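You operate a simulated robot arm through the tools that you are given. There is no shell and no other tool. Be economical: measure what you need, move in short steps, check, and stop when the job is done.

Carry out the task below with a simulated two-armed robot. There is one attempt and no reset: what you move stays moved.

## Task
Clean the roll sensor's lens and aim it till its lamp lights.
Fine: wipe with the orange cloth, cloth back, lock nut slack, raise the aim, nut tight; the cradle stays locked off. What is to be rubbed or washed off counts as gone when no trace of it is left.

Only the result counts: the job must be done as asked and must still hold three seconds after the hand-in. Knocking over, shifting, dropping, spilling or breaking anything else fails it. Flat cloth is picked up by pressing the open fingertips on it (5 to 10 N) and closing them slowly along it; thin cloth reads only 2 to 8 mm in the jaws.

## Robot
Two 7-joint arms with fingered hands on one trunk, on a base that drives. Base frame: it is fixed to the floor where the robot stands at the start and does not move with it; the origin is under the middle of the robot, x ahead of it, y to its left, z up. Units: mm, degrees, N and s.
The left shoulder is at the start at [70, 172, 1252], the right one opposite. Places, roughly: cradle switch [2700, -1600, 700]; roll sensor [1200, 600, 600]; sensor aim knob [1200, 700, 600]; sensor lock nut [1100, 600, 600]. Payload 5 kg a hand.
The tool frame of a hand sits at the grasp point between the pads (the TCP): z along the fingers, y along the line on which they close. The tips reach 43 mm beyond it. Largest opening 144 mm; the body of the gripper starts 50 mm behind the TCP. The gripper is a hand of 5 fingers: y runs from the thumb to the fingers, the wrist lies at [-21, -124, -221] in the tool frame.
Orientation is told as [roll, pitch, yaw] about the base's x, y, z axes, in that order, counted from this pose: with the fingers straight down and the wrist toward the robot, the tool's x, y and z point along [0, 1, 0], [1, 0, 0] and [0, 0, -1] of the base frame.

## Interface
- The arms move only by the tool jog_arm. It takes "left_motion", "right_motion" or both (then of equal length, played together; a hand with none holds still); each is a list of rows, each an object of numbers (a shift or turn left out is 0): "dx", "dy", "dz": the shift along the tool's x, y, z in mm; "wx", "wy", "wz": the turn, a rotation vector about the tool's x, y, z in degrees. In form: [{"dx": .., "dy": .., "dz": .., "wx": .., "wy": .., "wz": ..}, ...]. A call has 1 to 12 rows; each row shifts and turns the commanded pose from where the row before left it, along the tool's axes as they then stand. Each row takes 0.2 s and may step no farther than 50 mm and 8.6 degrees from the row before; otherwise, the whole call is refused. A pose out of reach is approached as far as the arm can. The call stops where the force on the tool passes 50 N (or 10 N more than at its start, if that is more) or the arm is blocked; 0.2 s more then pass. In this call time passes only in rows, and 0.2 s behind the last. It gives the time, the measured TCP pose, the force on the tool (base axes), the opening and the grip force at its end, in the units of the frame above (readings bear some noise), with the torque about the TCP (base axes, N m) and any sound that the robot's microphone picked up, and new pictures: "show" is both (left out), scene, wrist or none (wrist: the cameras of the hands that moved).
- Cameras (640 x 400 px; columns grow to the right, rows downward): "scene" is now at [116.1, 44, 1467.4]; the picture's right is [0.54, -0.84, 0.00], its down [-0.63, -0.41, -0.66] and it looks along [0.56, 0.36, -0.75] (base axes); focal length 293 px, centre (320, 200). "left" rides on the left gripper at [-86, -108, -168] in its tool frame; the picture's right is [-0.80, -0.28, 0.53], its down [0.54, -0.73, 0.42] and it looks along [0.27, 0.63, 0.73] (tool axes); focal length 275 px, centre (320, 200). "right" rides on the right gripper at [86, -108, -168] in its tool frame; the picture's right is [-0.80, 0.28, -0.53], its down [-0.54, -0.73, 0.42] and it looks along [-0.27, 0.63, 0.73] (tool axes); focal length 275 px, centre (320, 200). There is no depth. A picture from a camera that has moved, and an enlarged one, comes with that camera's place and axes in the base frame and with its lens.
- raise_lower(by): slides the trunk up (or, below 0, down) by that many mm; the arms and the scene camera ride with it, the base frame stays. It gives what a move gives, with no picture.
- drive_base(legs): drives the robot by 1 to 6 legs, each [ahead, left, turn to the left] in mm, mm and degrees, along the robot's own axes; the way and the turn of a leg run together, so that a leg with both is an arc; at most 1500 mm and 180 degrees a leg. The arms and the cameras ride along, it lands a little off, and it stops where it bumps. It gives what a move gives, and a new picture of the scene camera.
- set_fingers(index, middle, ring, little, thumb_bend, thumb_turn, hand): sets how far each is bent, from 0 (flat) to 100 (curled in); at 30 the hand is open as for a grip, at 70 the pads meet at the TCP. One left out holds its place. A second passes; each finger stops where it meets its share of the squeeze, and holds until it gets a number again. It is the only way to open and close the hand. It gives what a move gives, with no picture; readings hold the bend of each and the force on index, middle, ring, little, thumb and palm. thumb_turn goes from beside the hand (0) to across from the fingers (100), as for a grip.
- pan_tilt(pan, tilt): turns the head with the scene camera to pan (to the left, within 86 degrees either way) and tilt (down, from -29 to 69), counted from straight ahead of the robot. It gives what a move gives, and a new picture of the scene camera.
- close_up(camera, box): a new picture of the part [left, top, right, bottom] of that camera's present view, enlarged. The clock stands still meanwhile.
- finish_job(): hands the job in; it is judged then, once.

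Work in short steps. Places have to be worked out from the pictures, the camera data and where the tool is seen: move nearer, look again, correct. Check each grasp and each placing, and mend what went wrong. You have 120 turns and 260 pictures in all, those below and enlarged ones among them. Open the grippers and draw the arms clear of the work before you hand the job in, unless the task says otherwise; then end with one line.

The tools are called as name(argument=value, ...) on one line, values as JSON. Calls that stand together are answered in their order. jog_arm: Moves the arms, as the interface text tells. Its arguments: {"type":"object","properties":{"left_motion":{"type":"array"},"right_motion":{"type":"array"},"show":{"type":"string","enum":["both","scene","wrist","none"]}},"required":[]} The other tools are called the same way: raise_lower (by) slides the trunk up or down; set_fingers (index, middle, ring, little, thumb_bend, thumb_turn, hand) moves the fingers one by one; drive_base (legs) drives the base; pan_tilt (pan, tilt) turns the head that bears the scene camera; close_up (camera, box) takes an enlarged picture of a part of a camera's view; finish_job () hands the job in.

At the start:

```text
t: 0.0
left_tool_pos: [460.9, 636.3, 1018.3]
left_tcp_rot: [0.0, 0.1, 0.0]
left_contact_force: [0.6, 0.0, 0.1]
left_wrist_torque: [0.01, 0.01, 0.01]
left_grip_width: 143.7
left_grip_force: 0.1
left_shape: jaw
left_bend: [30.0, 30.0, 30.0, 30.0, 30.0, 98.0]
left_finger forces: [0.0, 0.1, 0.0, 0.0, 0.0, 0.0]
right_tool_pos: [688.0, 89.9, 980.6]
right_tcp_rot: [0.0, 0.0, 0.0]
right_contact_force: [-0.8, -0.6, -0.2]
right_wrist_torque: [0.02, 0.01, -0.04]
right_grip_width: 143.6
right_grip_force: 0.1
right_shape: jaw
right_bend: [30.0, 30.0, 30.0, 30.0, 30.0, 98.0]
right_finger forces: [0.0, 0.0, 0.1, 0.0, 0.0, 0.1]
trunk travel left (down, up): [-350.0, 590.0]
robot x, y, heading: [-1.3, -1.2, 0.1]
head pan, tilt: [33.0, 48.3]
```

scene: 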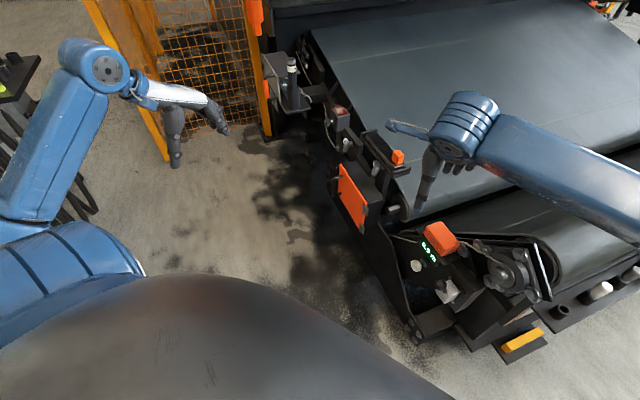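
right: 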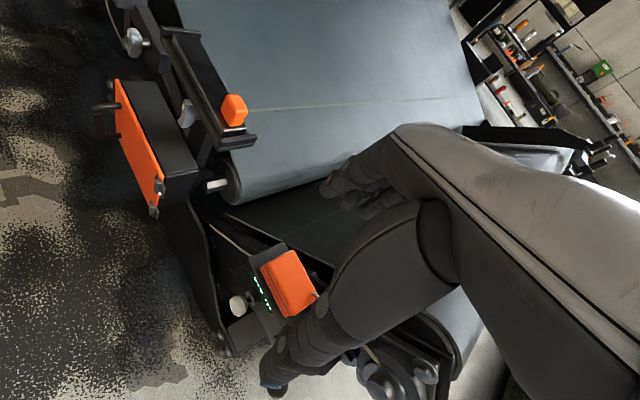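
left: 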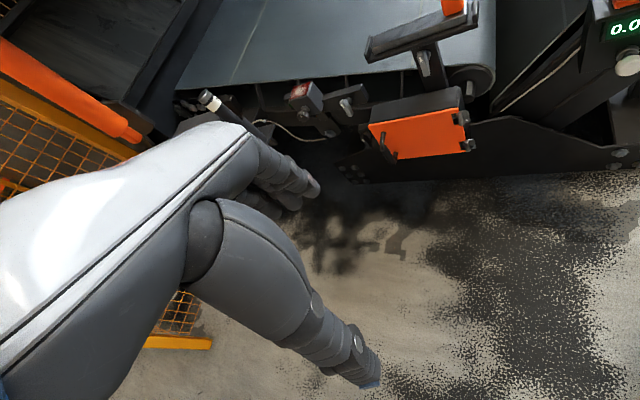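

The sensor seems to be around column 340, row 120 in the scene picture; I enlarge that region and the left camera's view of it.

close_up(camera="scene", box=[250, 40, 450, 240])

close_up(camera="left", box=[170, 0, 490, 200])

close_up(camera="scene", box=[380, 180, 560, 360])

```text
2.00 times, centred on (350, 140) of scene
camera zoom: at [116.1, 44.0, 1467.4], right [0.54, -0.84, 0.0], down [-0.63, -0.41, -0.66], along [0.56, 0.36, -0.75], focal length 585 px, centre (260, 320)
```

zoom: 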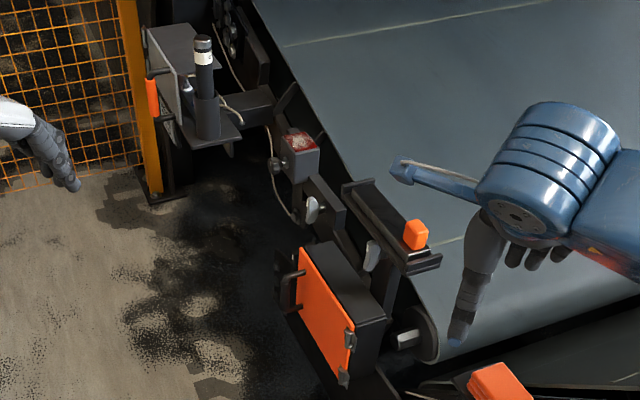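

```text
2.00 times, centred on (330, 100) of left
camera zoom: at [351.7, 549.3, 1186.5], right [-0.28, -0.8, -0.53], down [-0.73, 0.54, -0.42], along [0.63, 0.27, -0.73], focal length 551 px, centre (300, 400)
```

zoom: 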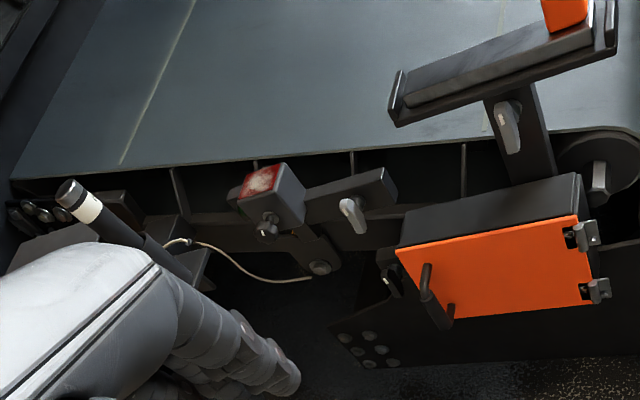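

```text
2.22 times, centred on (470, 270) of scene
camera zoom: at [116.1, 44.0, 1467.4], right [0.54, -0.84, 0.0], down [-0.63, -0.41, -0.66], along [0.56, 0.36, -0.75], focal length 650 px, centre (-13, 44)
```

zoom: 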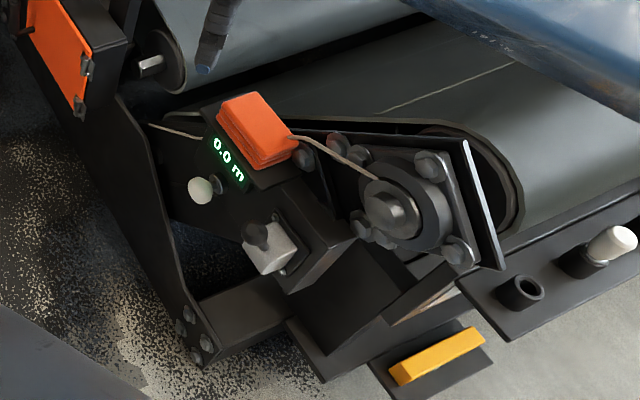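

The sensor box triangulates to about (1200, 658, 670), and the folded cloth on the meter box to (768, 7, 688). I check the other orange piece and the cloth more closely before driving.

close_up(camera="right", box=[180, 60, 280, 160])

close_up(camera="right", box=[210, 220, 340, 340])

close_up(camera="left", box=[270, 60, 390, 150])

```text
4.00 times, centred on (230, 110) of right
camera zoom: at [580.0, 176.2, 1148.3], right [0.28, -0.8, 0.53], down [-0.73, -0.54, -0.42], along [0.63, -0.27, -0.73], focal length 1101 px, centre (680, 560)
```

zoom: 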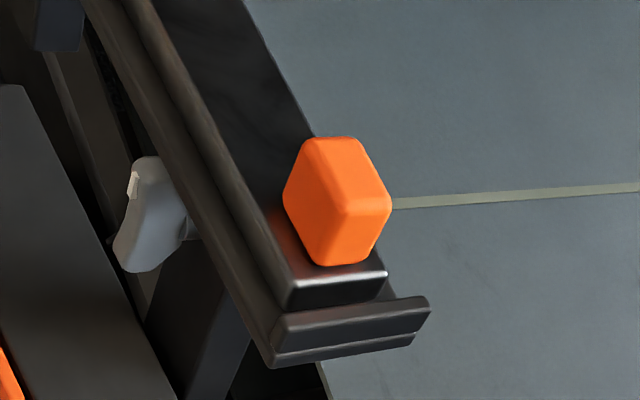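

```text
3.33 times, centred on (275, 280) of right
camera zoom: at [580.0, 176.2, 1148.3], right [0.28, -0.8, 0.53], down [-0.73, -0.54, -0.42], along [0.63, -0.27, -0.73], focal length 918 px, centre (470, -67)
```

zoom: 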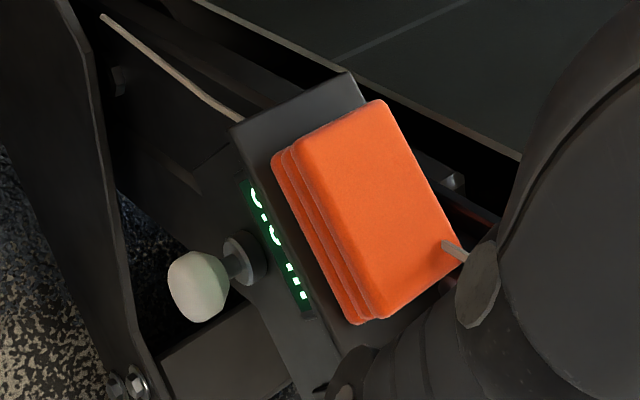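

```text
4.44 times, centred on (330, 105) of left
camera zoom: at [351.7, 549.3, 1186.5], right [-0.28, -0.8, -0.53], down [-0.73, 0.54, -0.42], along [0.63, 0.27, -0.73], focal length 1224 px, centre (276, 622)
```

zoom: 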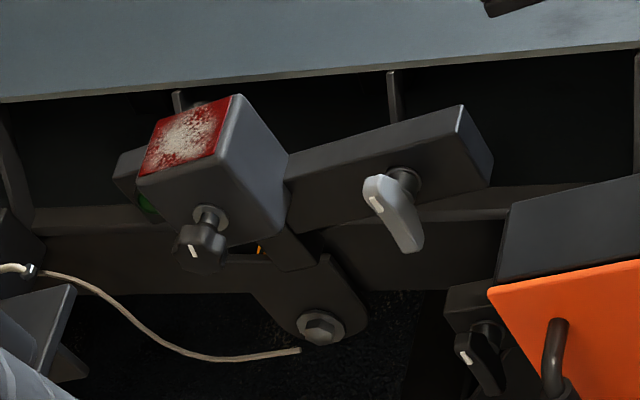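

The pad of cloth is about 100 x 60 mm with its long axis along (0.6, 0.8), centred near (776, -3). I move the right hand above it and turn it so that it closes across the short side.

jog_arm(right_motion=[{"dx": -19, "dy": 18, "dz": 30}, {"dx": -19, "dy": 18, "dz": 30}, {"dx": -19, "dy": 18, "dz": 30}, {"dx": -18, "dy": 17, "dz": 30}, {"dx": -18, "dy": 17, "dz": 30}, {"wz": 6.8}, {"wz": 6.8}, {"wz": 6.8}, {"wz": 6.8}, {"wz": 6.8}], show="both")

pan_tilt(pan=0, tilt=48)

```text
t: 2.2
left_tool_pos: [460.2, 636.2, 1018.4]
left_tcp_rot: [0.0, 0.0, -0.1]
left_contact_force: [-0.4, 0.6, 0.1]
left_wrist_torque: [-0.01, 0.01, 0.01]
left_grip_width: 143.7
left_grip_force: 0.2
left_shape: jaw
left_bend: [30.0, 30.0, 30.0, 30.0, 30.0, 98.0]
left_finger forces: [0.1, 0.0, 0.0, 0.1, 0.0, 0.1]
right_tool_pos: [777.1, -6.3, 831.3]
right_tcp_rot: [-0.1, 0.0, -34.1]
right_contact_force: [0.2, 0.0, -0.8]
right_wrist_torque: [0.01, 0.02, 0.01]
right_grip_width: 143.8
right_grip_force: 0.0
right_shape: jaw
right_bend: [30.0, 30.0, 30.0, 30.0, 30.0, 98.0]
right_finger forces: [0.0, 0.0, 0.0, 0.1, 0.1, 0.0]
trunk travel left (down, up): [-350.0, 590.0]
robot x, y, heading: [-2.0, 1.1, 0.1]
head pan, tilt: [33.0, 48.3]
camera scene: at [116.4, 44.4, 1467.3], right [0.54, -0.84, 0.0], down [-0.63, -0.41, -0.66], along [0.56, 0.36, -0.75], focal length 293 px, centre (320, 200)
camera right: at [735.8, 128.8, 998.2], right [-0.21, -0.82, 0.53], down [-0.91, -0.04, -0.42], along [0.37, -0.57, -0.73], focal length 275 px, centre (320, 200)
```

scene: 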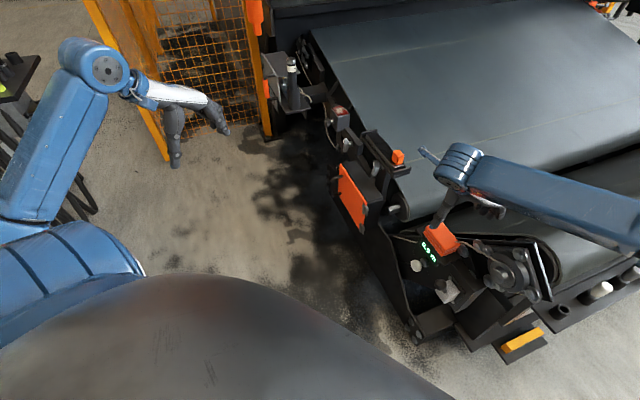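
right: 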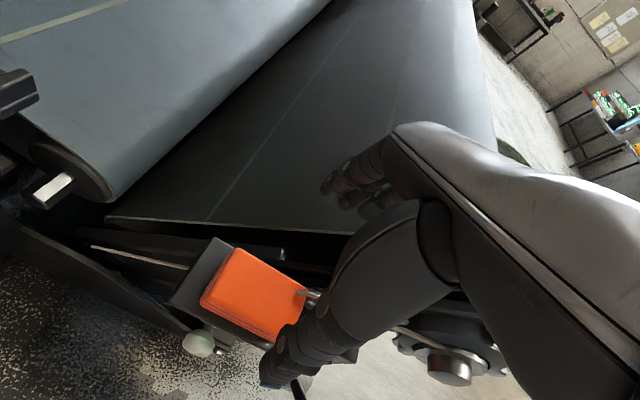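

```text
t: 3.2
left_tool_pos: [461.2, 635.3, 1019.2]
left_tcp_rot: [0.1, -0.1, 0.1]
left_contact_force: [-0.3, -0.3, -0.2]
left_wrist_torque: [0.03, 0.0, -0.01]
left_grip_width: 143.7
left_grip_force: 0.1
left_shape: jaw
left_bend: [30.0, 30.0, 30.0, 30.0, 30.0, 98.0]
left_finger forces: [0.1, 0.0, 0.1, 0.1, 0.1, 0.1]
right_tool_pos: [777.0, -4.4, 830.6]
right_tcp_rot: [0.0, 0.0, -34.0]
right_contact_force: [0.3, 0.2, -0.2]
right_wrist_torque: [0.0, 0.0, 0.03]
right_grip_width: 144.0
right_grip_force: 0.1
right_shape: jaw
right_bend: [30.0, 30.0, 30.0, 30.0, 30.0, 98.0]
right_finger forces: [0.0, 0.0, 0.0, 0.1, 0.0, 0.0]
trunk travel left (down, up): [-350.0, 590.0]
robot x, y, heading: [1.1, -0.7, -0.4]
head pan, tilt: [0.0, 48.0]
camera scene: at [129.1, 1.4, 1467.8], right [0.0, -1.0, 0.0], down [-0.74, 0.0, -0.67], along [0.67, 0.0, -0.74], focal length 293 px, centre (320, 200)
```

scene: 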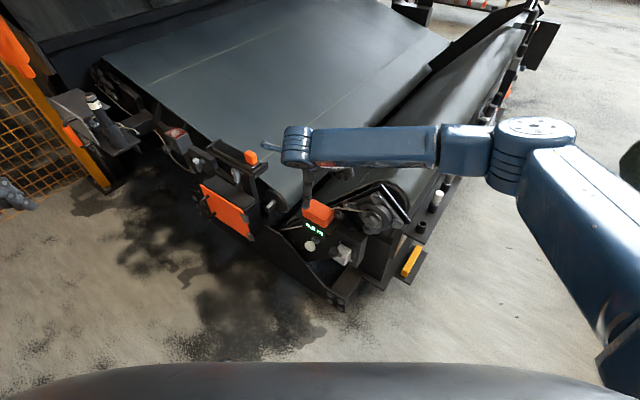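

The hand is over the cloth. I enlarge the wrist view to measure its corners again.

close_up(camera="right", box=[160, 220, 340, 400])

close_up(camera="scene", box=[265, 160, 365, 260])

```text
2.22 times, centred on (250, 310) of right
camera zoom: at [735.0, 128.9, 998.2], right [-0.21, -0.82, 0.53], down [-0.91, -0.04, -0.42], along [0.37, -0.57, -0.73], focal length 612 px, centre (476, -44)
```

zoom: 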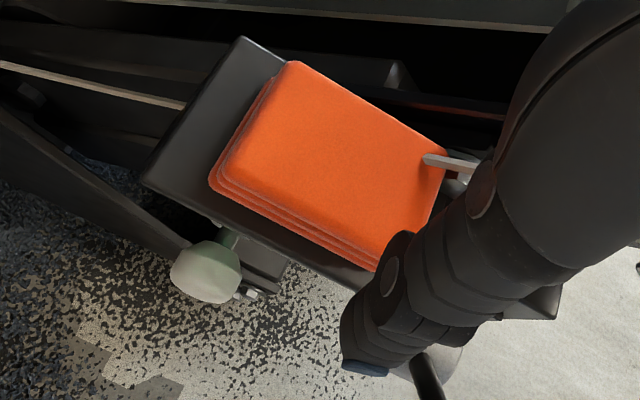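

```text
4.00 times, centred on (315, 210) of scene
camera zoom: at [129.1, 1.4, 1467.8], right [0.0, -1.0, 0.0], down [-0.74, 0.0, -0.67], along [0.67, 0.0, -0.74], focal length 1170 px, centre (340, 160)
```

zoom: 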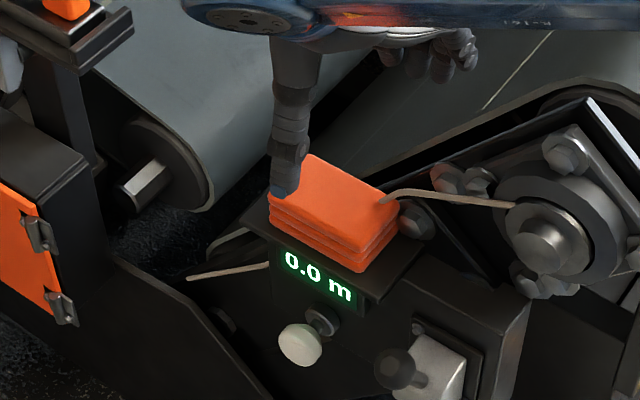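

The pad's top sits at z≈703 and the box top at z≈676, with the pad centred at (769, 7) and turned about 37°. A wire end lies near its right far corner, so I grip slightly toward the other end. I pre-close the hand, then align it.

set_fingers(hand="right", index=45, middle=45, ring=45, little=45, thumb_bend=45, thumb_turn=100)

jog_arm(right_motion=[{"wz": 3, "dx": 17, "dy": -12, "dz": 25}, {"dz": 25}])

close_up(camera="scene", box=[265, 160, 365, 260])

```text
t: 4.2
left_tool_pos: [461.3, 635.6, 1019.0]
left_tcp_rot: [0.1, 0.0, 0.0]
left_contact_force: [-0.1, -0.6, 0.4]
left_wrist_torque: [0.01, -0.02, 0.01]
left_grip_width: 143.7
left_grip_force: 0.1
left_shape: jaw
left_bend: [30.0, 30.0, 30.0, 30.0, 30.0, 98.0]
left_finger forces: [0.2, 0.0, 0.1, 0.1, 0.0, 0.0]
right_tool_pos: [775.3, -2.5, 830.7]
right_tcp_rot: [0.0, 0.1, -34.1]
right_contact_force: [0.4, 0.1, -1.1]
right_wrist_torque: [-0.01, -0.05, 0.02]
right_grip_width: 97.1
right_grip_force: 0.1
right_shape: fingers
right_bend: [45.0, 45.0, 45.0, 45.0, 45.0, 99.0]
right_finger forces: [0.1, 0.1, 0.0, 0.0, 0.0, 0.0]
trunk travel left (down, up): [-350.0, 590.0]
robot x, y, heading: [-1.8, -1.4, 0.1]
head pan, tilt: [0.0, 48.0]
```

```text
t: 4.8
left_tool_pos: [461.6, 634.5, 1019.2]
left_tcp_rot: [0.0, 0.0, 0.0]
left_contact_force: [-0.3, -0.2, 0.6]
left_wrist_torque: [0.05, 0.01, 0.02]
left_grip_width: 143.6
left_grip_force: 0.0
left_shape: jaw
left_bend: [30.0, 30.0, 30.0, 30.0, 30.0, 98.0]
left_finger forces: [0.1, 0.1, 0.0, 0.0, 0.0, 0.1]
right_tool_pos: [776.6, 17.0, 780.8]
right_tcp_rot: [0.1, -0.1, -37.1]
right_contact_force: [-0.3, -0.9, -0.1]
right_wrist_torque: [0.02, -0.01, 0.01]
right_grip_width: 96.8
right_grip_force: 0.0
right_shape: fingers
right_bend: [45.0, 45.0, 45.0, 45.0, 45.0, 99.0]
right_finger forces: [0.1, 0.0, 0.0, 0.0, 0.0, 0.1]
trunk travel left (down, up): [-350.0, 590.0]
robot x, y, heading: [-0.3, 1.2, -0.1]
head pan, tilt: [0.0, 48.0]
camera scene: at [129.4, 0.1, 1467.9], right [0.0, -1.0, 0.0], down [-0.74, 0.0, -0.67], along [0.67, 0.0, -0.74], focal length 293 px, centre (320, 200)
camera right: at [741.9, 150.8, 948.4], right [-0.25, -0.81, 0.53], down [-0.91, 0.0, -0.42], along [0.34, -0.59, -0.73], focal length 275 px, centre (320, 200)
```

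scene: 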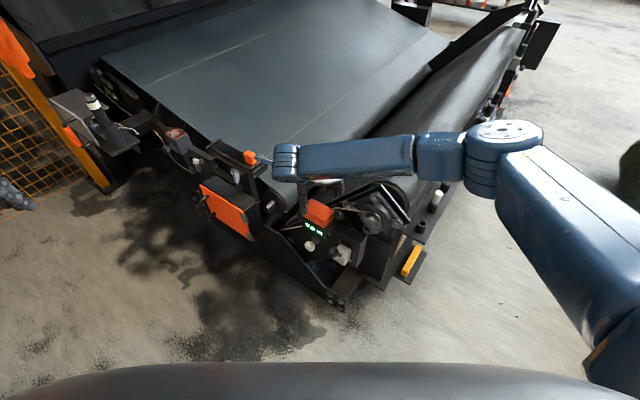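
right: 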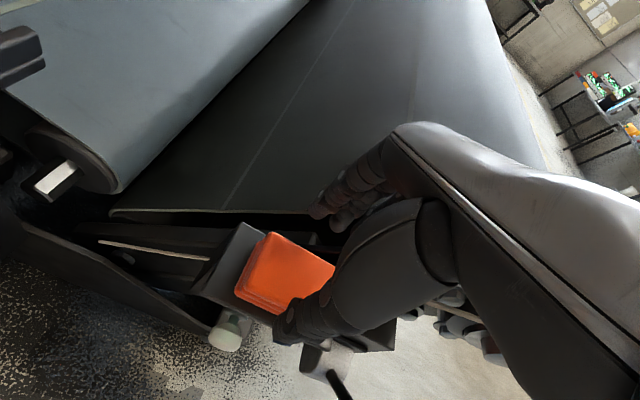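

```text
4.00 times, centred on (315, 210) of scene
camera zoom: at [129.4, 0.1, 1467.9], right [0.0, -1.0, 0.0], down [-0.74, 0.0, -0.67], along [0.67, 0.0, -0.74], focal length 1170 px, centre (340, 160)
```

zoom: 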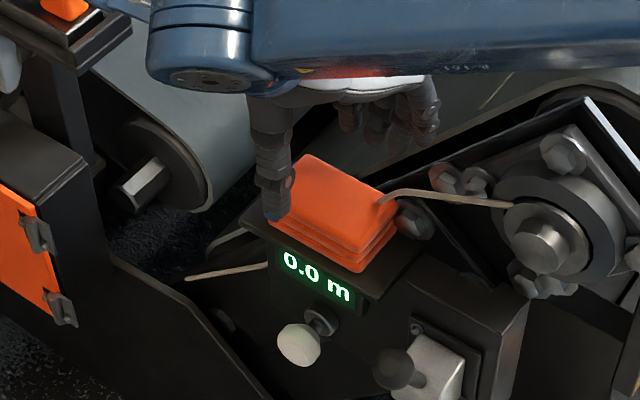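

The finger row reaches out near the wire end, so I curl the little finger away and come down to just above the box top.

set_fingers(hand="right", little=100)

jog_arm(right_motion=[{"dz": 25}, {"dz": 15}, {"dz": 10}])

close_up(camera="scene", box=[265, 160, 365, 260])

close_up(camera="right", box=[180, 160, 420, 400])

```text
t: 5.8
left_tool_pos: [462.1, 635.5, 1017.9]
left_tcp_rot: [0.0, -0.1, 0.0]
left_contact_force: [0.1, 0.3, -0.3]
left_wrist_torque: [-0.05, 0.0, -0.01]
left_grip_width: 143.6
left_grip_force: 0.1
left_shape: jaw
left_bend: [30.0, 30.0, 30.0, 30.0, 30.0, 98.0]
left_finger forces: [0.0, 0.0, 0.1, 0.0, 0.1, 0.1]
right_tool_pos: [776.0, 16.5, 780.2]
right_tcp_rot: [0.0, 0.0, -37.0]
right_contact_force: [-0.3, -1.0, -0.2]
right_wrist_torque: [-0.02, -0.01, 0.02]
right_grip_width: 97.0
right_grip_force: 0.0
right_shape: fingers
right_bend: [45.0, 45.0, 45.0, 100.0, 45.0, 99.0]
right_finger forces: [0.0, 0.1, 0.0, 0.0, 0.1, 0.0]
trunk travel left (down, up): [-350.0, 590.0]
robot x, y, heading: [-2.1, 1.4, -0.0]
head pan, tilt: [0.0, 48.0]
```

```text
t: 6.6
left_tool_pos: [460.9, 634.7, 1018.2]
left_tcp_rot: [-0.1, 0.0, 0.1]
left_contact_force: [0.3, -0.6, 0.3]
left_wrist_torque: [-0.03, 0.01, 0.0]
left_grip_width: 143.6
left_grip_force: 0.0
left_shape: jaw
left_bend: [30.0, 30.0, 30.0, 30.0, 30.0, 98.0]
left_finger forces: [0.0, 0.0, 0.1, 0.0, 0.0, 0.1]
right_tool_pos: [775.8, 16.8, 728.3]
right_tcp_rot: [0.0, 0.0, -37.1]
right_contact_force: [0.0, -0.5, 0.6]
right_wrist_torque: [0.03, 0.02, -0.02]
right_grip_width: 96.6
right_grip_force: 0.1
right_shape: fingers
right_bend: [45.0, 45.0, 45.0, 100.0, 45.0, 99.0]
right_finger forces: [0.1, 0.0, 0.1, 0.0, 0.1, 0.1]
trunk travel left (down, up): [-350.0, 590.0]
robot x, y, heading: [-2.1, 1.3, 0.1]
head pan, tilt: [0.0, 48.0]
camera scene: at [129.3, 1.3, 1467.8], right [0.0, -1.0, 0.0], down [-0.74, 0.0, -0.67], along [0.67, 0.0, -0.74], focal length 293 px, centre (320, 200)
camera right: at [741.2, 152.0, 896.9], right [-0.25, -0.81, 0.53], down [-0.91, 0.0, -0.42], along [0.34, -0.59, -0.73], focal length 275 px, centre (320, 200)
```

scene: 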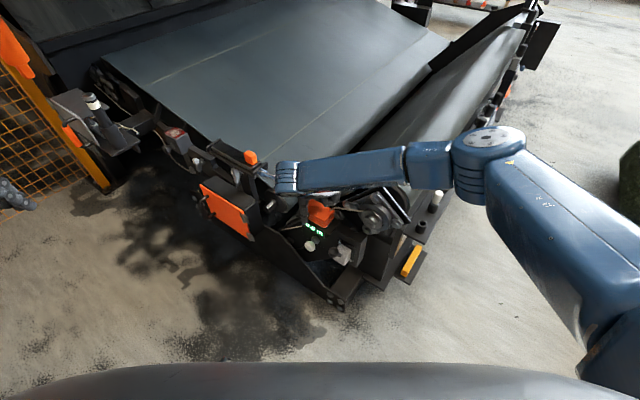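
right: 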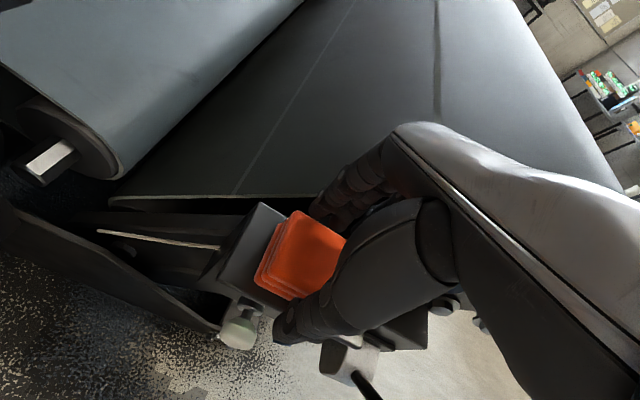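

```text
4.00 times, centred on (315, 210) of scene
camera zoom: at [129.3, 1.3, 1467.8], right [0.0, -1.0, 0.0], down [-0.74, 0.0, -0.67], along [0.67, 0.0, -0.74], focal length 1170 px, centre (340, 160)
```

zoom: 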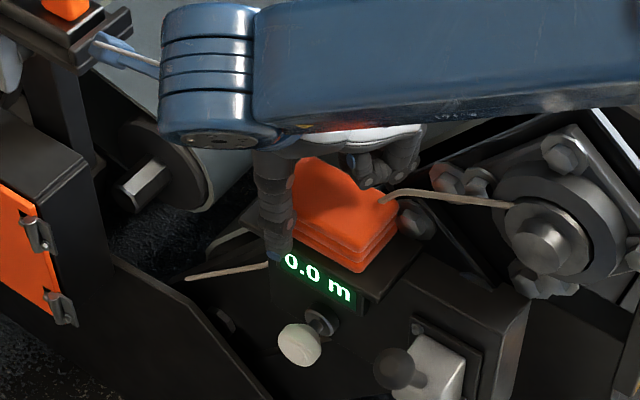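

```text
1.67 times, centred on (300, 280) of right
camera zoom: at [741.2, 152.0, 896.9], right [-0.25, -0.81, 0.53], down [-0.91, 0.0, -0.42], along [0.34, -0.59, -0.73], focal length 459 px, centre (353, 67)
```

zoom: 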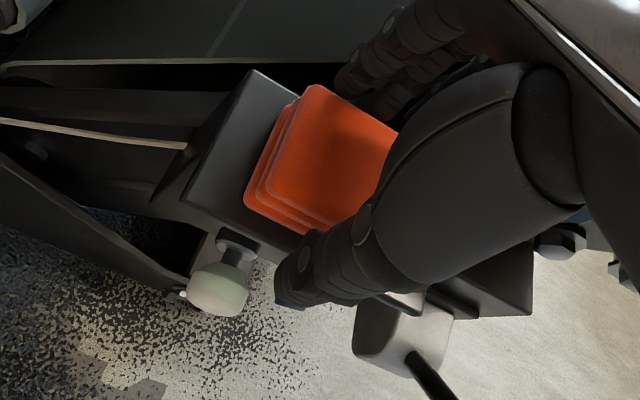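

The tips are around the pad with no contact. I close gradually on it.

set_fingers(hand="right", index=57, middle=57, ring=57, thumb_bend=57)

close_up(camera="scene", box=[265, 160, 365, 260])

close_up(camera="right", box=[180, 160, 420, 400])

```text
t: 7.6
left_tool_pos: [460.8, 635.7, 1018.8]
left_tcp_rot: [0.0, -0.1, 0.0]
left_contact_force: [0.0, 0.1, 0.6]
left_wrist_torque: [0.01, 0.02, 0.01]
left_grip_width: 143.6
left_grip_force: 0.1
left_shape: jaw
left_bend: [30.0, 30.0, 30.0, 30.0, 30.0, 98.0]
left_finger forces: [0.1, 0.1, 0.1, 0.0, 0.1, 0.0]
right_tool_pos: [776.6, 16.5, 729.0]
right_tcp_rot: [0.0, 0.0, -37.0]
right_contact_force: [-0.2, 0.8, -0.1]
right_wrist_torque: [-0.01, 0.03, 0.01]
right_grip_width: 65.4
right_grip_force: 4.4
right_shape: fingers
right_bend: [54.0, 55.0, 55.0, 100.0, 53.0, 100.0]
right_finger forces: [1.8, 1.7, 1.3, 0.0, 4.7, 0.0]
trunk travel left (down, up): [-350.0, 590.0]
robot x, y, heading: [-0.1, -1.7, -0.3]
head pan, tilt: [0.0, 48.0]
```

```text
4.00 times, centred on (315, 210) of scene
camera zoom: at [129.2, 1.3, 1467.8], right [0.0, -1.0, 0.0], down [-0.74, 0.0, -0.67], along [0.67, 0.0, -0.74], focal length 1170 px, centre (340, 160)
```

zoom: 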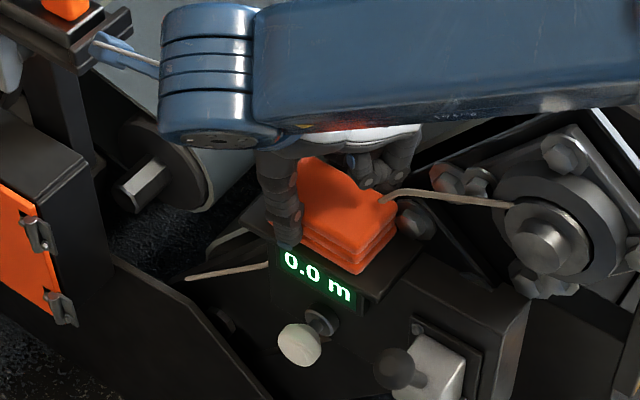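

```text
1.67 times, centred on (300, 280) of right
camera zoom: at [741.1, 152.1, 897.2], right [-0.25, -0.81, 0.53], down [-0.91, 0.0, -0.42], along [0.34, -0.59, -0.73], focal length 459 px, centre (353, 67)
```

zoom: 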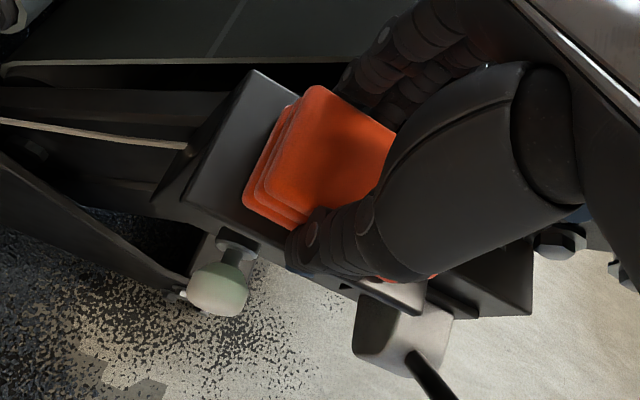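

Contact is made at 65 mm with 4 N. I squeeze a bit more, then lift slowly and watch the wire.

set_fingers(hand="right", index=62, middle=62, ring=62, thumb_bend=62)

jog_arm(right_motion=[{"dz": -8}, {"dz": -12}, {"dz": -20}])

close_up(camera="scene", box=[265, 160, 365, 260])

```text
t: 8.6
left_tool_pos: [460.7, 635.3, 1018.1]
left_tcp_rot: [-0.1, 0.0, 0.0]
left_contact_force: [0.0, 0.0, 0.1]
left_wrist_torque: [0.02, 0.03, -0.01]
left_grip_width: 143.5
left_grip_force: 0.1
left_shape: jaw
left_bend: [30.0, 30.0, 30.0, 30.0, 30.0, 98.0]
left_finger forces: [0.1, 0.0, 0.1, 0.0, 0.0, 0.0]
right_tool_pos: [774.5, 16.8, 729.4]
right_tcp_rot: [-0.1, 0.0, -37.1]
right_contact_force: [-1.0, 0.2, -0.8]
right_wrist_torque: [-0.01, -0.02, 0.02]
right_grip_width: 64.0
right_grip_force: 15.4
right_shape: fingers
right_bend: [57.0, 58.0, 59.0, 100.0, 53.0, 100.0]
right_finger forces: [5.8, 5.7, 4.2, 0.0, 15.7, 0.0]
trunk travel left (down, up): [-350.0, 590.0]
robot x, y, heading: [1.5, 0.0, -0.3]
head pan, tilt: [0.0, 48.0]
```

```text
t: 9.4
left_tool_pos: [461.0, 635.9, 1019.3]
left_tcp_rot: [-0.1, 0.0, 0.0]
left_contact_force: [-1.0, 0.3, 0.2]
left_wrist_torque: [0.02, -0.04, 0.0]
left_grip_width: 143.8
left_grip_force: 0.0
left_shape: jaw
left_bend: [30.0, 30.0, 30.0, 30.0, 30.0, 98.0]
left_finger forces: [0.1, 0.0, 0.1, 0.0, 0.0, 0.0]
right_tool_pos: [776.3, 16.4, 769.6]
right_tcp_rot: [-0.1, 0.0, -37.1]
right_contact_force: [0.3, 0.0, -0.5]
right_wrist_torque: [0.03, -0.04, 0.02]
right_grip_width: 64.1
right_grip_force: 15.7
right_shape: fingers
right_bend: [57.0, 58.0, 59.0, 100.0, 53.0, 100.0]
right_finger forces: [5.8, 5.7, 4.2, 0.0, 15.7, 0.0]
trunk travel left (down, up): [-350.0, 590.0]
robot x, y, heading: [0.1, 2.0, -0.2]
head pan, tilt: [0.0, 48.0]
camera scene: at [128.5, 1.3, 1467.9], right [0.0, -1.0, 0.0], down [-0.74, 0.0, -0.67], along [0.67, 0.0, -0.74], focal length 293 px, centre (320, 200)
camera right: at [741.2, 151.2, 938.7], right [-0.25, -0.81, 0.53], down [-0.91, 0.0, -0.42], along [0.34, -0.59, -0.73], focal length 275 px, centre (320, 200)
```

scene: 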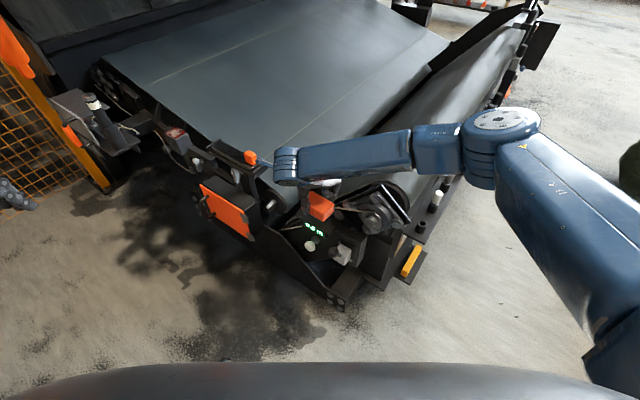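
right: 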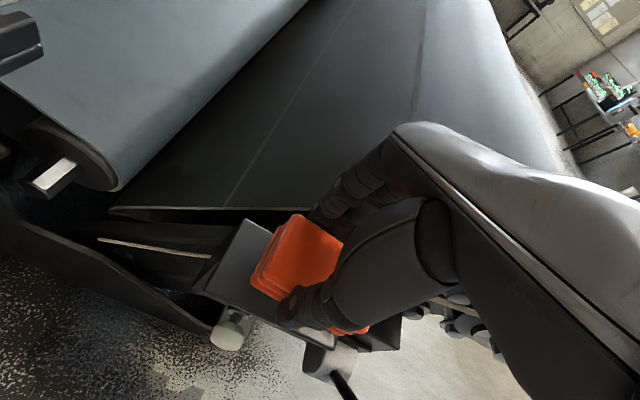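

```text
4.00 times, centred on (315, 210) of scene
camera zoom: at [128.5, 1.3, 1467.9], right [0.0, -1.0, 0.0], down [-0.74, 0.0, -0.67], along [0.67, 0.0, -0.74], focal length 1170 px, centre (340, 160)
```

zoom: 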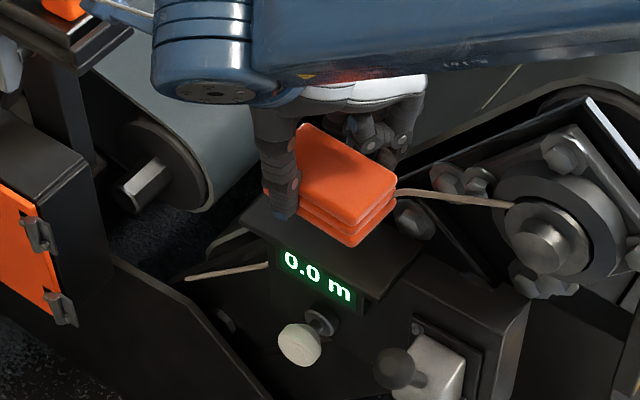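

The cloth is held firmly; its put-back pose is TCP (775.5, 16.7, 729) at yaw -37. I raise it well clear and then drive toward the sensor.

jog_arm(right_motion=[{"dz": -40}, {"dz": -45}, {"dz": -45, "dy": -10}, {"dz": -45, "dy": -40}, {"dz": -30, "dy": -45}, {"dy": -45}], show="none")

drive_base(legs=[[0, 600, 0], [400, 0, 0]])

pan_tilt(pan=0, tilt=45)

```text
refused: row 4 steps farther than a row can; nothing moved
```

```text
t: 14.9
left_tool_pos: [853.4, 1242.0, 1018.9]
left_tcp_rot: [0.0, 0.0, 1.0]
left_contact_force: [-0.3, -0.3, 0.6]
left_wrist_torque: [-0.04, 0.02, 0.01]
left_grip_width: 143.7
left_grip_force: 0.0
left_shape: jaw
left_bend: [30.0, 30.0, 30.0, 30.0, 30.0, 98.0]
left_finger forces: [0.1, 0.0, 0.0, 0.0, 0.0, 0.0]
right_tool_pos: [1180.1, 628.6, 769.8]
right_tcp_rot: [0.0, 0.0, -36.0]
right_contact_force: [0.2, 0.6, -0.6]
right_wrist_torque: [-0.01, 0.01, -0.01]
right_grip_width: 63.9
right_grip_force: 16.2
right_shape: fingers
right_bend: [57.0, 58.0, 59.0, 100.0, 53.0, 100.0]
right_finger forces: [5.8, 5.6, 4.2, 0.1, 15.6, 0.0]
trunk travel left (down, up): [-350.0, 590.0]
robot x, y, heading: [400.2, 594.9, 0.9]
head pan, tilt: [0.0, 48.0]
camera scene: at [533.5, 601.0, 1467.8], right [0.02, -1.0, 0.0], down [-0.74, -0.01, -0.67], along [0.67, 0.01, -0.74], focal length 293 px, centre (320, 200)
```

scene: 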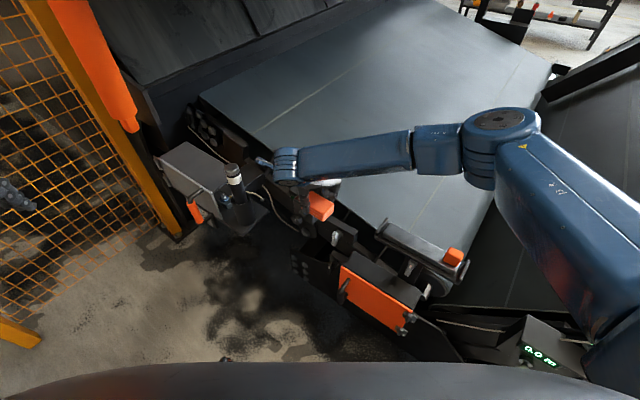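

```text
t: 15.5
left_tool_pos: [853.7, 1240.0, 1018.6]
left_tcp_rot: [0.0, 0.1, 1.1]
left_contact_force: [-1.0, -0.1, -0.6]
left_wrist_torque: [-0.02, 0.01, 0.01]
left_grip_width: 143.8
left_grip_force: 0.0
left_shape: jaw
left_bend: [30.0, 30.0, 30.0, 30.0, 30.0, 98.0]
left_finger forces: [0.0, 0.0, 0.0, 0.0, 0.0, 0.0]
right_tool_pos: [1179.3, 627.2, 770.8]
right_tcp_rot: [0.0, 0.1, -36.0]
right_contact_force: [-0.1, 0.1, -1.1]
right_wrist_torque: [0.01, -0.01, 0.0]
right_grip_width: 64.0
right_grip_force: 15.2
right_shape: fingers
right_bend: [57.0, 58.0, 59.0, 100.0, 53.0, 100.0]
right_finger forces: [5.8, 5.7, 4.1, 0.0, 15.6, 0.0]
trunk travel left (down, up): [-350.0, 590.0]
robot x, y, heading: [401.1, 599.4, 1.0]
head pan, tilt: [0.0, 45.0]
camera scene: at [536.2, 601.1, 1471.9], right [0.02, -1.0, 0.0], down [-0.71, -0.01, -0.71], along [0.71, 0.01, -0.71], focal length 293 px, centre (320, 200)
```

scene: 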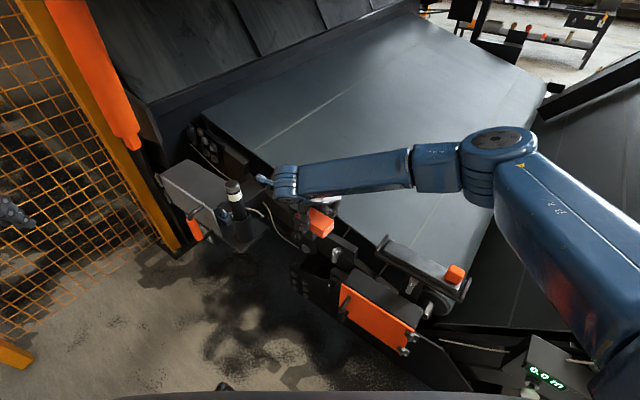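

The lift was refused but the drive went through, and nothing seems to have been touched. I lift the right hand up and to the side so I can see the sensor.

jog_arm(right_motion=[{"dz": -40}, {"dz": -40}, {"dx": -35, "dy": -8, "dz": -20}, {"dx": -35, "dy": -8, "dz": -20}, {"dx": -35, "dy": -8, "dz": -20}, {"dx": -35, "dy": -8, "dz": -20}, {"dx": -35, "dy": -8}, {"dx": -35, "dy": -8}], show="both")

close_up(camera="scene", box=[240, 150, 440, 350])

close_up(camera="scene", box=[260, 180, 350, 270])

```text
t: 17.3
left_tool_pos: [852.0, 1240.6, 1020.8]
left_tcp_rot: [0.1, 0.1, 1.1]
left_contact_force: [-0.2, -0.5, -0.5]
left_wrist_torque: [0.08, 0.01, -0.03]
left_grip_width: 143.8
left_grip_force: 0.0
left_shape: jaw
left_bend: [30.0, 30.0, 30.0, 30.0, 30.0, 98.0]
left_finger forces: [0.0, 0.1, 0.0, 0.1, 0.0, 0.1]
right_tool_pos: [1016.2, 483.9, 929.6]
right_tcp_rot: [0.0, 0.0, -35.9]
right_contact_force: [-0.5, -0.4, -0.8]
right_wrist_torque: [0.08, -0.01, 0.01]
right_grip_width: 63.9
right_grip_force: 15.4
right_shape: fingers
right_bend: [57.0, 58.0, 59.0, 100.0, 53.0, 100.0]
right_finger forces: [5.8, 5.6, 4.2, 0.1, 15.5, 0.0]
trunk travel left (down, up): [-350.0, 590.0]
robot x, y, heading: [404.7, 599.0, 0.8]
head pan, tilt: [0.0, 45.0]
camera scene: at [534.5, 599.3, 1472.2], right [0.02, -1.0, 0.0], down [-0.71, -0.01, -0.71], along [0.71, 0.01, -0.71], focal length 293 px, centre (320, 200)
camera right: at [979.0, 618.1, 1097.8], right [-0.24, -0.81, 0.53], down [-0.91, -0.01, -0.42], along [0.35, -0.58, -0.73], focal length 275 px, centre (320, 200)
```

scene: 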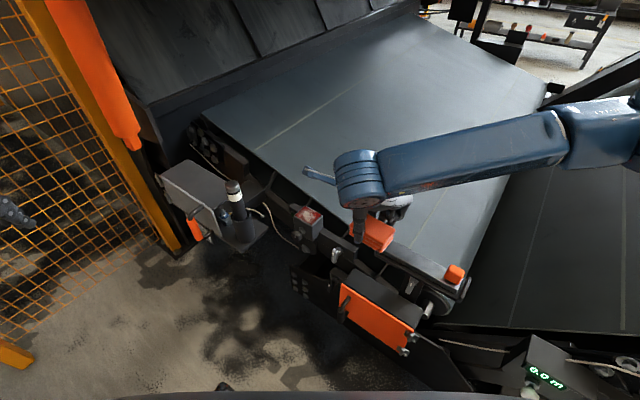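
right: 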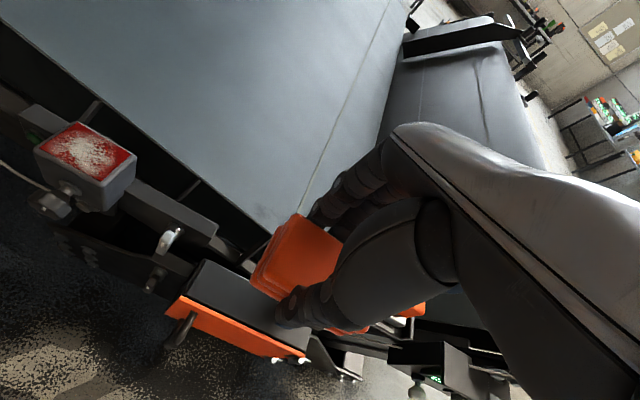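

```text
2.00 times, centred on (340, 250) of scene
camera zoom: at [534.5, 599.3, 1472.2], right [0.02, -1.0, 0.0], down [-0.71, -0.01, -0.71], along [0.71, 0.01, -0.71], focal length 585 px, centre (280, 100)
```

zoom: 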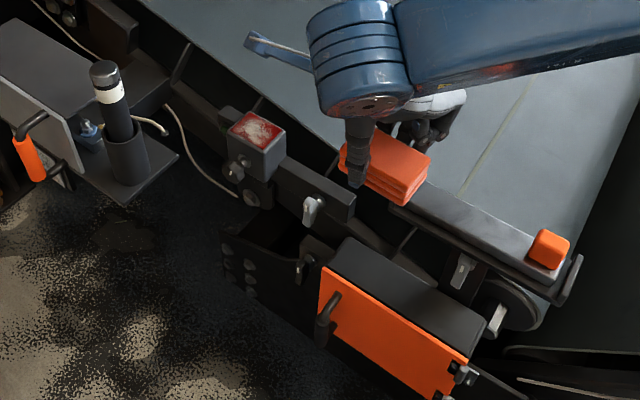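

```text
4.44 times, centred on (305, 225) of scene
camera zoom: at [534.5, 599.3, 1472.2], right [0.02, -1.0, 0.0], down [-0.71, -0.01, -0.71], along [0.71, 0.01, -0.71], focal length 1300 px, centre (387, 89)
```

zoom: 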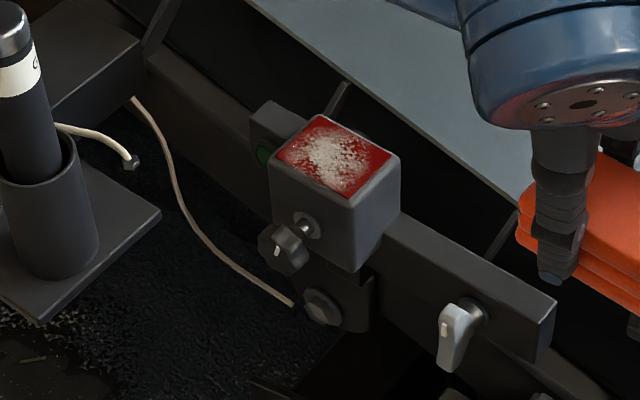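

The lens is the top face of the sensor box; the green lamp is at its left, the aim knob on the front and the lock lever on the bar to its right. I enlarge the wrist view for triangulation.

close_up(camera="right", box=[0, 80, 240, 280])

```text
2.00 times, centred on (120, 180) of right
camera zoom: at [979.0, 618.1, 1097.8], right [-0.24, -0.81, 0.53], down [-0.91, -0.01, -0.42], along [0.35, -0.58, -0.73], focal length 551 px, centre (720, 240)
```

zoom: 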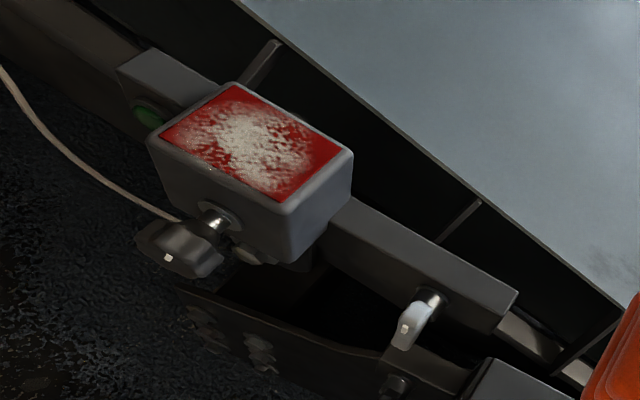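

The lens centre is at about (1243, 654, 689), nearly level, with its long side along (0.57, 0.82), the same as the pad. I bring the pad above it.

jog_arm(right_motion=[{"dx": 35.4, "dy": 10.4}, {"dx": 35.4, "dy": 10.4}, {"dx": 35.4, "dy": 10.4}, {"dx": 35.4, "dy": 10.4}, {"dx": 35.4, "dy": 10.4}, {"dx": 35.4, "dy": 10.4}, {"dx": 35.4, "dy": 10.4}, {"dx": 35.4, "dy": 10.4}, {"dz": 40}, {"dz": 40}, {"dz": 40}, {"dz": 40}])

close_up(camera="scene", box=[260, 180, 350, 270])

```text
t: 19.9
left_tool_pos: [854.0, 1242.1, 1017.5]
left_tcp_rot: [0.0, 0.1, 1.0]
left_contact_force: [0.2, 0.1, -0.2]
left_wrist_torque: [0.01, 0.03, -0.01]
left_grip_width: 143.4
left_grip_force: 0.2
left_shape: jaw
left_bend: [30.0, 30.0, 30.0, 30.0, 30.0, 98.0]
left_finger forces: [0.1, 0.0, 0.0, 0.1, 0.0, 0.0]
right_tool_pos: [1250.1, 664.6, 769.9]
right_tcp_rot: [-0.1, 0.0, -35.9]
right_contact_force: [1.5, -0.8, 0.1]
right_wrist_torque: [0.02, 0.12, 0.01]
right_grip_width: 64.0
right_grip_force: 14.8
right_shape: fingers
right_bend: [57.0, 58.0, 59.0, 100.0, 53.0, 100.0]
right_finger forces: [5.9, 5.4, 4.1, 0.0, 15.3, 0.1]
trunk travel left (down, up): [-350.0, 590.0]
robot x, y, heading: [407.6, 598.5, 1.2]
head pan, tilt: [0.0, 45.0]
camera scene: at [536.8, 601.1, 1472.0], right [0.02, -1.0, 0.0], down [-0.71, -0.01, -0.71], along [0.71, 0.01, -0.71], focal length 293 px, centre (320, 200)
camera right: at [1214.2, 798.7, 938.0], right [-0.24, -0.81, 0.53], down [-0.91, -0.01, -0.42], along [0.35, -0.58, -0.73], focal length 275 px, centre (320, 200)
```

scene: 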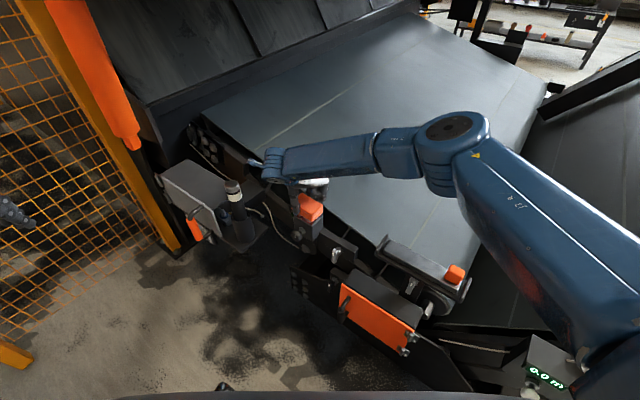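
right: 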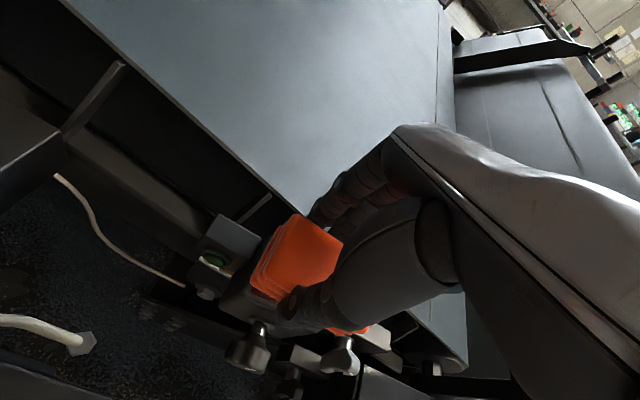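

```text
4.44 times, centred on (305, 225) of scene
camera zoom: at [536.8, 601.1, 1472.0], right [0.02, -1.0, 0.0], down [-0.71, -0.01, -0.71], along [0.71, 0.01, -0.71], focal length 1300 px, centre (387, 89)
```

zoom: 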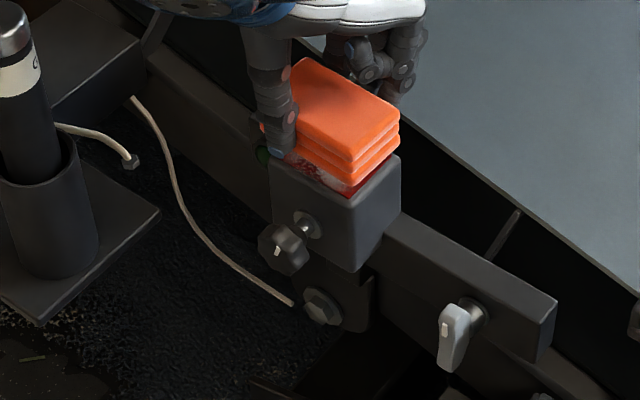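

The pad is nicely aligned over the lens. I lower it in small steps to contact.

jog_arm(right_motion=[{"dz": 12}, {"dz": 6}, {"dz": 3}, {"dz": 2}, {"dz": 1.5}], show="none")

close_up(camera="scene", box=[260, 180, 350, 270])

```text
t: 21.1
left_tool_pos: [854.5, 1242.0, 1018.8]
left_tcp_rot: [0.0, 0.0, 1.0]
left_contact_force: [0.0, 0.4, 0.7]
left_wrist_torque: [0.02, 0.04, -0.01]
left_grip_width: 143.9
left_grip_force: 0.0
left_shape: jaw
left_bend: [30.0, 30.0, 30.0, 30.0, 30.0, 98.0]
left_finger forces: [0.0, 0.0, 0.1, 0.0, 0.1, 0.1]
right_tool_pos: [1251.2, 666.9, 745.5]
right_tcp_rot: [-0.1, 0.0, -35.9]
right_contact_force: [0.6, -0.2, -0.1]
right_wrist_torque: [0.01, -0.05, 0.04]
right_grip_width: 63.8
right_grip_force: 15.0
right_shape: fingers
right_bend: [57.0, 58.0, 59.0, 100.0, 53.0, 100.0]
right_finger forces: [5.9, 5.5, 4.0, 0.1, 15.3, 0.0]
trunk travel left (down, up): [-350.0, 590.0]
robot x, y, heading: [404.8, 596.2, 1.3]
head pan, tilt: [0.0, 45.0]
```

```text
4.44 times, centred on (305, 225) of scene
camera zoom: at [535.6, 601.0, 1472.0], right [0.02, -1.0, 0.0], down [-0.71, -0.01, -0.71], along [0.71, 0.01, -0.71], focal length 1300 px, centre (387, 89)
```

zoom: 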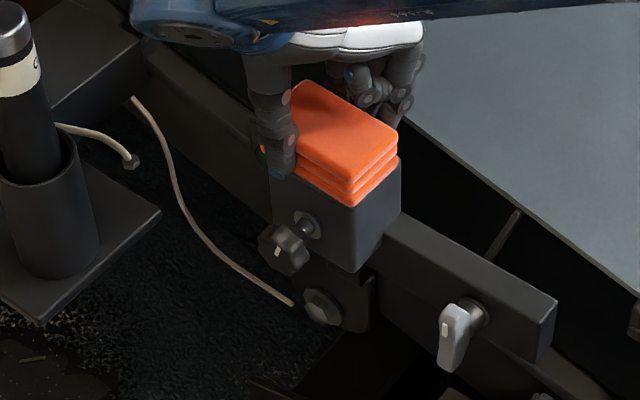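

Nearly touching. I step down 1 mm at a time.

jog_arm(right_motion=[{"dz": 1.5}, {"dz": 1}, {"dz": 1}], show="none")

```text
t: 21.9
left_tool_pos: [852.0, 1241.5, 1020.0]
left_tcp_rot: [0.0, 0.0, 1.0]
left_contact_force: [0.5, 0.8, 0.1]
left_wrist_torque: [-0.03, 0.01, -0.05]
left_grip_width: 143.7
left_grip_force: 0.0
left_shape: jaw
left_bend: [30.0, 30.0, 30.0, 30.0, 30.0, 98.0]
left_finger forces: [0.1, 0.0, 0.0, 0.1, 0.0, 0.0]
right_tool_pos: [1252.5, 665.6, 743.6]
right_tcp_rot: [0.1, 0.0, -36.0]
right_contact_force: [-0.2, -0.9, 7.4]
right_wrist_torque: [0.13, 0.21, 0.01]
right_grip_width: 63.8
right_grip_force: 15.5
right_shape: fingers
right_bend: [57.0, 58.0, 59.0, 100.0, 53.0, 100.0]
right_finger forces: [6.0, 5.7, 4.3, 0.0, 15.6, 0.1]
trunk travel left (down, up): [-350.0, 590.0]
robot x, y, heading: [406.2, 596.8, 1.1]
head pan, tilt: [0.0, 45.0]
```

The press is 7 N. I rub back and forth along both directions of the lens.

jog_arm(right_motion=[{"dx": 15}, {"dx": -15}, {"dx": -15}, {"dx": 15}, {"dy": 12}, {"dx": 12}, {"dx": -24}, {"dy": -24}, {"dx": 24}, {"dy": 12}, {"dx": -12}, {"dy": 0}], show="none")

jog_arm(right_motion=[{"dx": 20}, {"dx": -20}, {"dx": -20}, {"dx": 20}, {"dy": 15}, {"dy": -15}, {"dy": -15}, {"dy": 15}], show="none")

```text
t: 24.5
left_tool_pos: [853.4, 1242.4, 1018.6]
left_tcp_rot: [0.0, 0.0, 1.0]
left_contact_force: [0.4, 0.0, 0.7]
left_wrist_torque: [0.03, 0.02, -0.02]
left_grip_width: 143.7
left_grip_force: 0.0
left_shape: jaw
left_bend: [30.0, 30.0, 30.0, 30.0, 30.0, 98.0]
left_finger forces: [0.0, 0.0, 0.1, 0.0, 0.1, 0.0]
right_tool_pos: [1250.8, 665.8, 743.4]
right_tcp_rot: [0.0, -0.1, -36.0]
right_contact_force: [2.0, 1.2, 8.7]
right_wrist_torque: [0.09, 0.02, -0.02]
right_grip_width: 64.1
right_grip_force: 15.6
right_shape: fingers
right_bend: [57.0, 59.0, 59.0, 100.0, 54.0, 100.0]
right_finger forces: [6.5, 5.7, 4.0, 0.0, 15.0, 0.0]
trunk travel left (down, up): [-350.0, 590.0]
robot x, y, heading: [403.8, 600.1, 1.2]
head pan, tilt: [0.0, 45.0]
```

```text
t: 26.3
left_tool_pos: [851.4, 1241.4, 1018.8]
left_tcp_rot: [0.1, -0.1, 1.0]
left_contact_force: [0.2, -0.3, 0.5]
left_wrist_torque: [0.01, -0.02, -0.02]
left_grip_width: 143.6
left_grip_force: 0.0
left_shape: jaw
left_bend: [30.0, 30.0, 30.0, 30.0, 30.0, 98.0]
left_finger forces: [0.0, 0.1, 0.0, 0.0, 0.0, 0.1]
right_tool_pos: [1248.7, 669.7, 742.0]
right_tcp_rot: [0.0, 0.0, -35.8]
right_contact_force: [-5.5, 2.3, 11.8]
right_wrist_torque: [0.04, 0.32, -0.02]
right_grip_width: 64.3
right_grip_force: 15.4
right_shape: fingers
right_bend: [58.0, 59.0, 60.0, 100.0, 54.0, 100.0]
right_finger forces: [5.3, 4.4, 3.1, 0.0, 18.2, 0.0]
trunk travel left (down, up): [-350.0, 590.0]
robot x, y, heading: [405.0, 600.0, 1.2]
head pan, tilt: [0.0, 45.0]
```

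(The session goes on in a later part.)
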